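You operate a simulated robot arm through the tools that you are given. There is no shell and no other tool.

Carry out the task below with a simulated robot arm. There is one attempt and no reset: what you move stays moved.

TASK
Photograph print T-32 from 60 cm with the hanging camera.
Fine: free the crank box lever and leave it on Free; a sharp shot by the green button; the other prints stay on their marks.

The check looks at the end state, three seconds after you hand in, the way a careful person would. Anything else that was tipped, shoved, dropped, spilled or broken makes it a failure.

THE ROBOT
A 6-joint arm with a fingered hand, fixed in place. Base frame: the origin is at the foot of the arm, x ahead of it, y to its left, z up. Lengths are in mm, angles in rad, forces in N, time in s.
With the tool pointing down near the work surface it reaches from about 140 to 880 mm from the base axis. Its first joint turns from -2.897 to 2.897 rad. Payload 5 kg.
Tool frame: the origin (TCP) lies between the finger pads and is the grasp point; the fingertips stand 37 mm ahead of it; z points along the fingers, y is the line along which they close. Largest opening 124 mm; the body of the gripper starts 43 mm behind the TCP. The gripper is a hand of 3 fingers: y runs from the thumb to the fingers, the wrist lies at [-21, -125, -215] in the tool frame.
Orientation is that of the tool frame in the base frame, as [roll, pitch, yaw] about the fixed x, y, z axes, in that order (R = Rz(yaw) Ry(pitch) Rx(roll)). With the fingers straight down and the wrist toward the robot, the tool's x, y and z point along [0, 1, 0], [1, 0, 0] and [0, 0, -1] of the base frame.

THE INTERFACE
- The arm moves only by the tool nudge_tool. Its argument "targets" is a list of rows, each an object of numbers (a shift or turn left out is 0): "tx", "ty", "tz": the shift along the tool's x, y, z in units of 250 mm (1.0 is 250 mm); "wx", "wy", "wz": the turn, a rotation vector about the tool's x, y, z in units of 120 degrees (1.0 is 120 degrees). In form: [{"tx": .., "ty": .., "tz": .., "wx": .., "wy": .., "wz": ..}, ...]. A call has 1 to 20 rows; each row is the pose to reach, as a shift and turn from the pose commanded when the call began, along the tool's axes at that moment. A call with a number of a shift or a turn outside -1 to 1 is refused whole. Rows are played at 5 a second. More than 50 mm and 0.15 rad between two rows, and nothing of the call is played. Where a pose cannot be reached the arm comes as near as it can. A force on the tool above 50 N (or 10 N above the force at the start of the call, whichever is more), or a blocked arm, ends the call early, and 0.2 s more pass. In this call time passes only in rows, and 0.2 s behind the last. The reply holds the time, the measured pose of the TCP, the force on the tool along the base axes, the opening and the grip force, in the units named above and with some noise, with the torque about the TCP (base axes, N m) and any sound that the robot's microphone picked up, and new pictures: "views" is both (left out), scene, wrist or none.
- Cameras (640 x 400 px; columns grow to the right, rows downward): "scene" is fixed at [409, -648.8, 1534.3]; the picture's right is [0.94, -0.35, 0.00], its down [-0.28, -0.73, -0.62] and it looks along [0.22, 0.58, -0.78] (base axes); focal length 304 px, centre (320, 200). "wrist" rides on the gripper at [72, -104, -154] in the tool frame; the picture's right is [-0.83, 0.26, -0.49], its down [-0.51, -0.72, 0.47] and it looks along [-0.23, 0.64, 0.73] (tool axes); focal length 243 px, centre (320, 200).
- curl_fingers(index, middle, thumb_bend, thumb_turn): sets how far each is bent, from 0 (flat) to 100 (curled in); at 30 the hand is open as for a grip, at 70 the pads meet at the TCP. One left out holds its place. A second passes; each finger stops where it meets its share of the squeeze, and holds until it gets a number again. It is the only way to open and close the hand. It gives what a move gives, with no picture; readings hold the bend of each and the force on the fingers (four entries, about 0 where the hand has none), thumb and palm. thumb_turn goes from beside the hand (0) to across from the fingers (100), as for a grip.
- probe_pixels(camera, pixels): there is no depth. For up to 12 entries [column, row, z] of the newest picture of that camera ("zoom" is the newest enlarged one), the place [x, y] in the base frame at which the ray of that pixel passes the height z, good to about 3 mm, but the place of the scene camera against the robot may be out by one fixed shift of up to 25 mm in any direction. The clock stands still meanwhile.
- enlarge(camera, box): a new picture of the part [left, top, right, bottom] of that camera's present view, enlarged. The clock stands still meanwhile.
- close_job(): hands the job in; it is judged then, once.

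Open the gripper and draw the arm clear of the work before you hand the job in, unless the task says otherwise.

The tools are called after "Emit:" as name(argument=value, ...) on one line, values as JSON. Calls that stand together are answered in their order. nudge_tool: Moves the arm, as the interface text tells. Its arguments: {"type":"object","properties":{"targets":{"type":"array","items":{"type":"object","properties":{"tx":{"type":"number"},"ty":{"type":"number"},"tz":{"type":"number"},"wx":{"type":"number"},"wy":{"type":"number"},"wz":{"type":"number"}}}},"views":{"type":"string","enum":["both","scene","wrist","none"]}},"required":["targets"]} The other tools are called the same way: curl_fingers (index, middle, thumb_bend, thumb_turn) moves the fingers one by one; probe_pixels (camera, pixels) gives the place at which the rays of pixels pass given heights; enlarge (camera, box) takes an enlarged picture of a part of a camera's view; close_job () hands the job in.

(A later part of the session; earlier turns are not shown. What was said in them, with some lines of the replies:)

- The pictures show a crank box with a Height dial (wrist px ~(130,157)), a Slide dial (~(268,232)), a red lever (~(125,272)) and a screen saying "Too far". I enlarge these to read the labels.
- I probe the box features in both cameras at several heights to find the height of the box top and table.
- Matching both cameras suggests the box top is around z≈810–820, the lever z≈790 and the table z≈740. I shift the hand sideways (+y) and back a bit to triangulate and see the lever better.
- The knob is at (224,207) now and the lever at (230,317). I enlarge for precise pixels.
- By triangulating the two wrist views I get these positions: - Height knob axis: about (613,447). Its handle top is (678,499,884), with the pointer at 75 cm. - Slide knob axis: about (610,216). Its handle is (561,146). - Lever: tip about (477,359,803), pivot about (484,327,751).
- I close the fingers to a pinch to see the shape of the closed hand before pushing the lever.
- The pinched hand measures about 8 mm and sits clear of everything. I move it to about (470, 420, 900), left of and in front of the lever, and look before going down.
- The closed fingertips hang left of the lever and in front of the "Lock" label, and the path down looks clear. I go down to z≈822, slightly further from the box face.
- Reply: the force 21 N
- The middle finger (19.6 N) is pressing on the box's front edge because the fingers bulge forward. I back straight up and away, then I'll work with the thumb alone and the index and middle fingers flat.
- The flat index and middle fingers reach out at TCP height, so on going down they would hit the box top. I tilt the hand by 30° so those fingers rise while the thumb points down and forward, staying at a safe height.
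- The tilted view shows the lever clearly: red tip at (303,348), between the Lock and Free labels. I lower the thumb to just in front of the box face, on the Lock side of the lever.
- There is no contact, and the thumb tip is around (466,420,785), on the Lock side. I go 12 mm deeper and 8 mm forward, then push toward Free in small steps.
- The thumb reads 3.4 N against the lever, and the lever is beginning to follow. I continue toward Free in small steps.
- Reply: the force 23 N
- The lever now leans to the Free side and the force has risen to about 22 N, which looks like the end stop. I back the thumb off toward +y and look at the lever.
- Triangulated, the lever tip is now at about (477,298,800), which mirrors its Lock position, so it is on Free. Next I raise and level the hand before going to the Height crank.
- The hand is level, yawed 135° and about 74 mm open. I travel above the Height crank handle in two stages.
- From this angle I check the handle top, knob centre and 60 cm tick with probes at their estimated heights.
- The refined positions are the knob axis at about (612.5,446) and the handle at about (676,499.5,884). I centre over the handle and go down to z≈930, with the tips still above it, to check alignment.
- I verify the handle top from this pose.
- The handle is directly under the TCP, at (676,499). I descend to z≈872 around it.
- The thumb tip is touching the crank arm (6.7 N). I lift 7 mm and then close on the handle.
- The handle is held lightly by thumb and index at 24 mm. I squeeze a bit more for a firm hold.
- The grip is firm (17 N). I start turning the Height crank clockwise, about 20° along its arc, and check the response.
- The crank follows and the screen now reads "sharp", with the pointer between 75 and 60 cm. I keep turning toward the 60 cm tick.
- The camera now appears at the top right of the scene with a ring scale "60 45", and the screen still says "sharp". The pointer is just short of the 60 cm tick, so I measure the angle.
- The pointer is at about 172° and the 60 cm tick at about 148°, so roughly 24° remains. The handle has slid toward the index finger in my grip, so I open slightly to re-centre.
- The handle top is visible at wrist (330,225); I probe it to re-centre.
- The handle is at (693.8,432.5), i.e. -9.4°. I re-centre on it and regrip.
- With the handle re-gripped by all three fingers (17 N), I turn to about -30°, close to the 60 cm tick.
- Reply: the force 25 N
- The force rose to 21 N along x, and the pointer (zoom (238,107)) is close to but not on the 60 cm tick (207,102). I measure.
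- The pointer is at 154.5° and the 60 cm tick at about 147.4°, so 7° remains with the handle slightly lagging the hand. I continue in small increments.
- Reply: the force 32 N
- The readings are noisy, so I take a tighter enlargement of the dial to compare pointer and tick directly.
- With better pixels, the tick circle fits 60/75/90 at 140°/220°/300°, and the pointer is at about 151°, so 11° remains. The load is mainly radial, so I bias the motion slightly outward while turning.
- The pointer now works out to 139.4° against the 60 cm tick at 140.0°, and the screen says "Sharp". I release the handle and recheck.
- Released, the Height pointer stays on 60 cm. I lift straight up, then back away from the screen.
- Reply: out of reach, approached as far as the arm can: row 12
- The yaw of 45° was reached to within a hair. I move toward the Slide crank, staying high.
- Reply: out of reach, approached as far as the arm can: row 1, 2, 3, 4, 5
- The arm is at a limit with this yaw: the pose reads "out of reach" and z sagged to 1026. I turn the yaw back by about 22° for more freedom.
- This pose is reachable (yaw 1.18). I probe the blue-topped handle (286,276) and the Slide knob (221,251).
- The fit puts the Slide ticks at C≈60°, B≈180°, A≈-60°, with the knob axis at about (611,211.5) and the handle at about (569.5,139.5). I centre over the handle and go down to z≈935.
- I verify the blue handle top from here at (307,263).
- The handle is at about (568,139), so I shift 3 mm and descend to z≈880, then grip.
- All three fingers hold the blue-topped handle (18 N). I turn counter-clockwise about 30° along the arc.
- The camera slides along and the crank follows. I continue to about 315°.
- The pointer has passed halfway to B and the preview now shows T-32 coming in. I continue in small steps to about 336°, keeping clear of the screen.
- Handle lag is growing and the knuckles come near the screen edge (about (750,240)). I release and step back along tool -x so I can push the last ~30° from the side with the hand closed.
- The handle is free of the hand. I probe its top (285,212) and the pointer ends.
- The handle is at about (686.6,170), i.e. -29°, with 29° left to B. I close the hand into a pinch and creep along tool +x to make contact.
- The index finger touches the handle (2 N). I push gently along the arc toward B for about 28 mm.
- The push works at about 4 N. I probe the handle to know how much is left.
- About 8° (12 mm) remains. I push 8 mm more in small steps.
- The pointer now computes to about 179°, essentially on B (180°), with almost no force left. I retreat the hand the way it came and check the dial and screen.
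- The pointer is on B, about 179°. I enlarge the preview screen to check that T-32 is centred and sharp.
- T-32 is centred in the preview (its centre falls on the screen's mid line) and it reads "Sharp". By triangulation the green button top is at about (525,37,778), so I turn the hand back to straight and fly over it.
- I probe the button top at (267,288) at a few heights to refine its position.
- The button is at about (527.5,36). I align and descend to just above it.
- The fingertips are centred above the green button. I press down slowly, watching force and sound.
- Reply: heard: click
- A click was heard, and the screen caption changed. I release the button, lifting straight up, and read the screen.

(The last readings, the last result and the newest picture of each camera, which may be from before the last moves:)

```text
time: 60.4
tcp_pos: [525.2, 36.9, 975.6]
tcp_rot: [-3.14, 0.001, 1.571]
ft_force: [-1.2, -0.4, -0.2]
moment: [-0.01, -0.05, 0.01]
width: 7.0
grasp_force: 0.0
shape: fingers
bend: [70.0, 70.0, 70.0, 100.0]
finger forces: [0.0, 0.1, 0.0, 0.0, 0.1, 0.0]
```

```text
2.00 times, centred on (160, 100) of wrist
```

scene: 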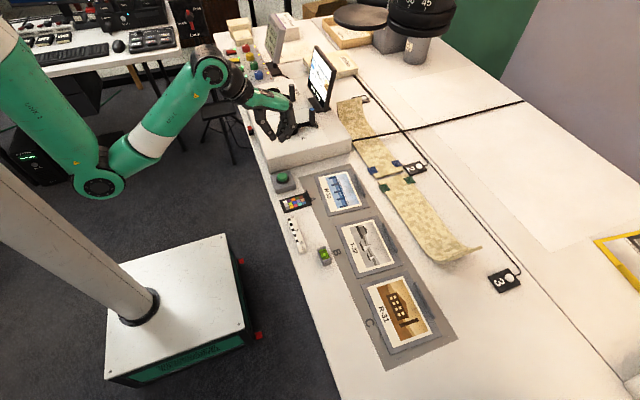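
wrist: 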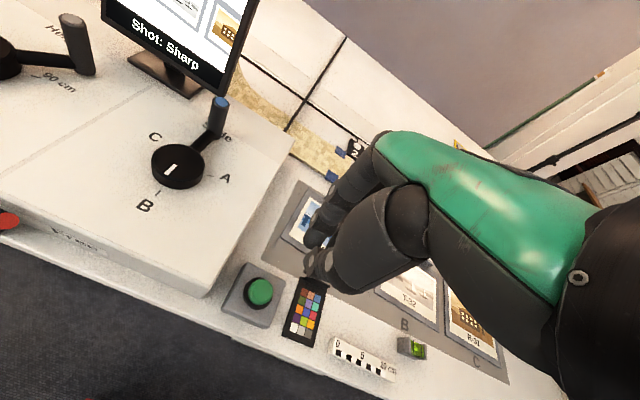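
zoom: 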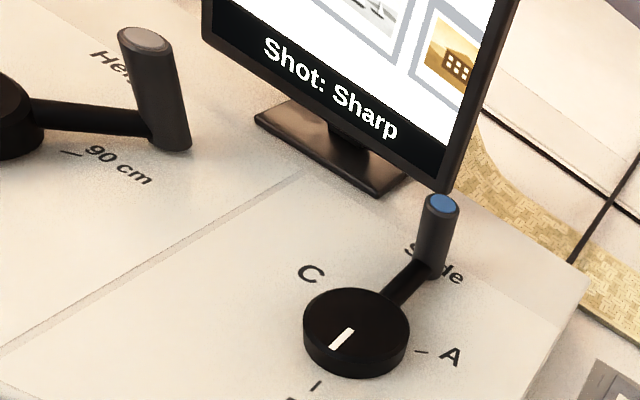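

The screen reads "Shot: Sharp". I open the hand and draw the arm back and up, then do a final check of the dials and lever.

Emit:
nudge_tool(targets=[{"ty": -0.15, "tz": -0.1}, {"ty": -0.3, "tz": -0.2}, {"ty": -0.45, "tz": -0.3}, {"ty": -0.5, "tz": -0.32, "tx": 0.15}, {"ty": -0.5, "tz": -0.32, "tx": 0.3}, {"ty": -0.5, "tz": -0.32, "tx": 0.45}, {"ty": -0.5, "tz": -0.32, "tx": 0.6}, {"ty": -0.5, "tz": -0.32, "tx": 0.75}, {"ty": -0.5, "tz": -0.32, "tx": 0.9}], views="none")

Emit:
curl_fingers(index=30, middle=30, thumb_bend=30)

Emit:
nudge_tool(targets=[{"tz": 0}])

Emit:
enlarge(camera="wrist", box=[100, 40, 420, 260])

Emit:
enlarge(camera="scene", box=[230, 60, 470, 370])

```text
time: 62.4
tcp_pos: [403.0, 262.6, 1055.8]
tcp_rot: [3.141, -0.001, 1.57]
ft_force: [0.1, 1.0, 0.8]
moment: [0.03, 0.01, -0.01]
width: 6.8
grasp_force: 0.1
shape: fingers
bend: [70.0, 70.0, 70.0, 100.0]
finger forces: [0.0, 0.0, 0.1, 0.0, 0.0, 0.1]
out of reach, approached as far as the arm can: row 3, 4, 5, 6, 7
```

```text
time: 63.4
tcp_pos: [403.1, 263.2, 1057.1]
tcp_rot: [-3.14, -0.001, 1.571]
ft_force: [0.5, 0.2, 0.7]
moment: [-0.01, 0.01, 0.0]
width: 128.2
grasp_force: 0.1
shape: fingers
bend: [30.0, 30.0, 30.0, 98.0]
finger forces: [0.0, 0.0, 0.0, 0.0, 0.1, 0.0]
```

```text
time: 63.8
tcp_pos: [402.6, 264.4, 1055.2]
tcp_rot: [-3.141, 0.0, 1.571]
ft_force: [-0.1, 0.5, 0.1]
moment: [0.02, -0.02, -0.01]
width: 128.2
grasp_force: 0.1
shape: fingers
bend: [30.0, 30.0, 30.0, 98.0]
finger forces: [0.0, 0.1, 0.1, 0.1, 0.0, 0.0]
```

scene: 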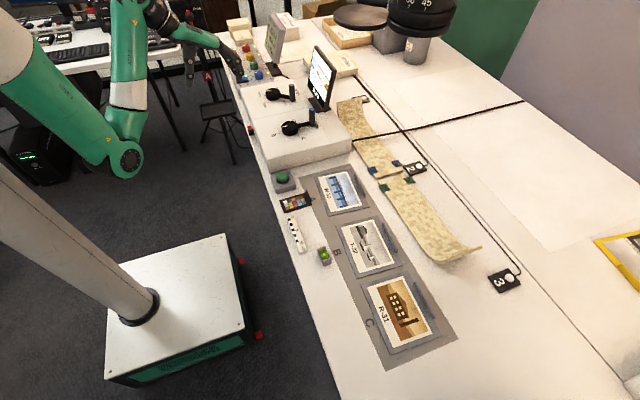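
wrist: 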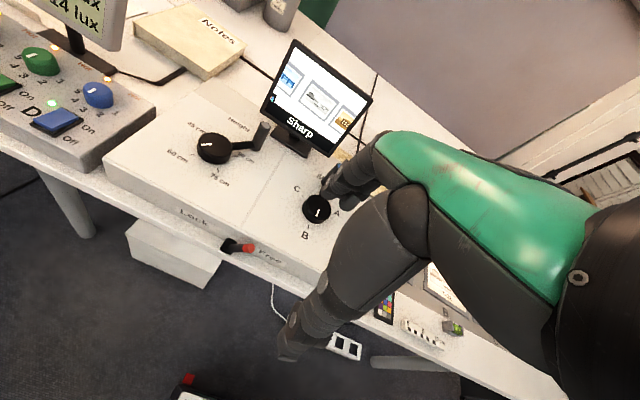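

```text
1.82 times, centred on (260, 150) of wrist
```

zoom: 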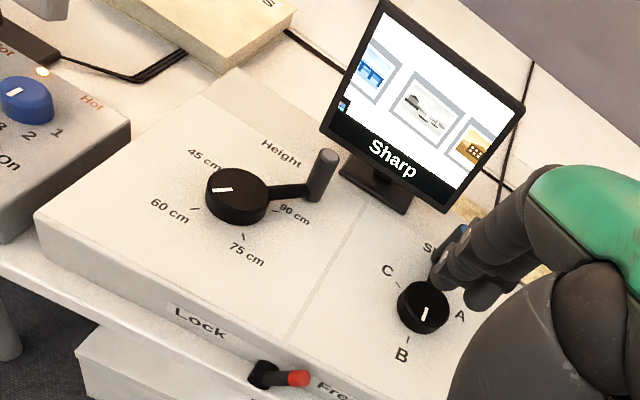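

```text
1.29 times, centred on (350, 215) of scene
```

zoom: 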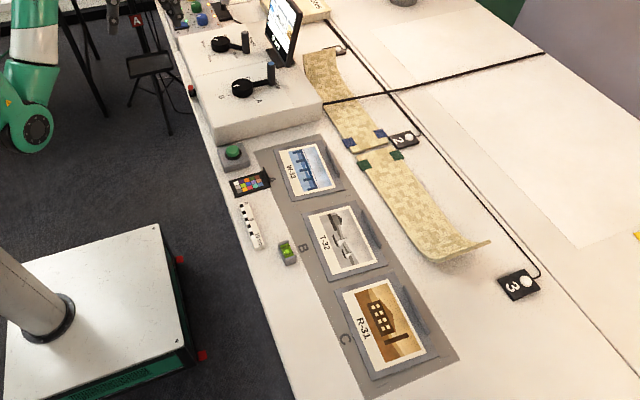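

Everything looks in place: "Sharp", lever on Free, prints unmoved. I take a close look at the Height dial once more to make sure it is on 60 cm.

Emit:
enlarge(camera="wrist", box=[150, 100, 290, 200])

Emit:
enlarge(camera="scene", box=[250, 70, 340, 150])

```text
4.00 times, centred on (220, 150) of wrist
```

zoom: 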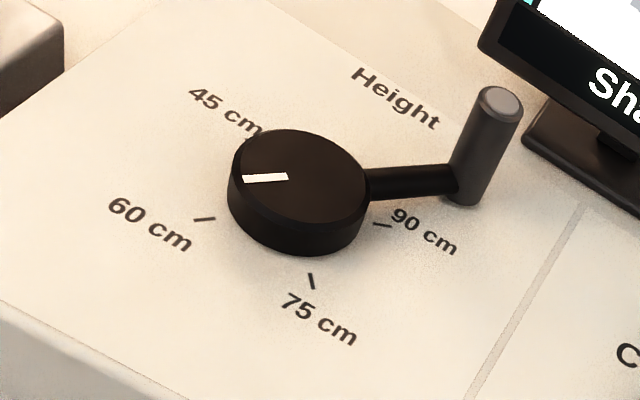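

```text
5.00 times, centred on (295, 110) of scene
```

zoom: 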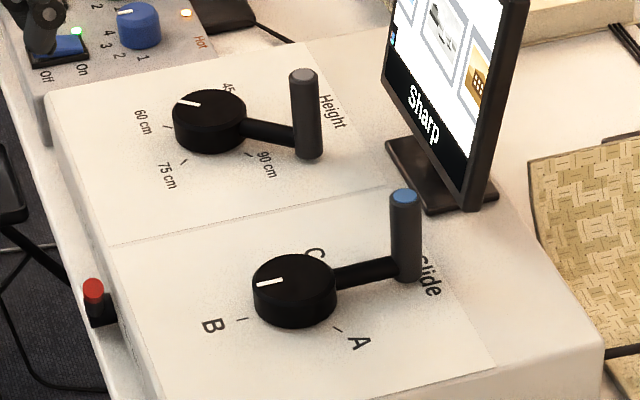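

The Height pointer is at about 139° against the 60 cm tick at 139.7°, and Slide is on B. The lever is on Free, the shot was reported as "Shot: Sharp", the prints are unmoved, and the arm is clear with the hand open. I hand the job in.

Emit:
close_job()

```text
The job is handed in.
```

I took the photo of T-32 from 60 cm with the hanging camera. The screen reported "Shot: Sharp" after I pressed the green button.

- **Lever:** the crank box lever is moved from Lock to Free and left there.
- **Height:** the dial is on 60 cm; the pointer is within about 1° of the tick.
- **Slide:** the dial is on B, where T-32 lies, and T-32 was centred in the preview.
- **Prints:** all three look unmoved in the final pictures.
- **Contact:** my first try at the lever pressed one finger on the front edge of the crank box at about 20 N. I backed off straight away, and the final pictures show nothing shifted or damaged.

The hand is open and the arm is drawn back clear of the work.
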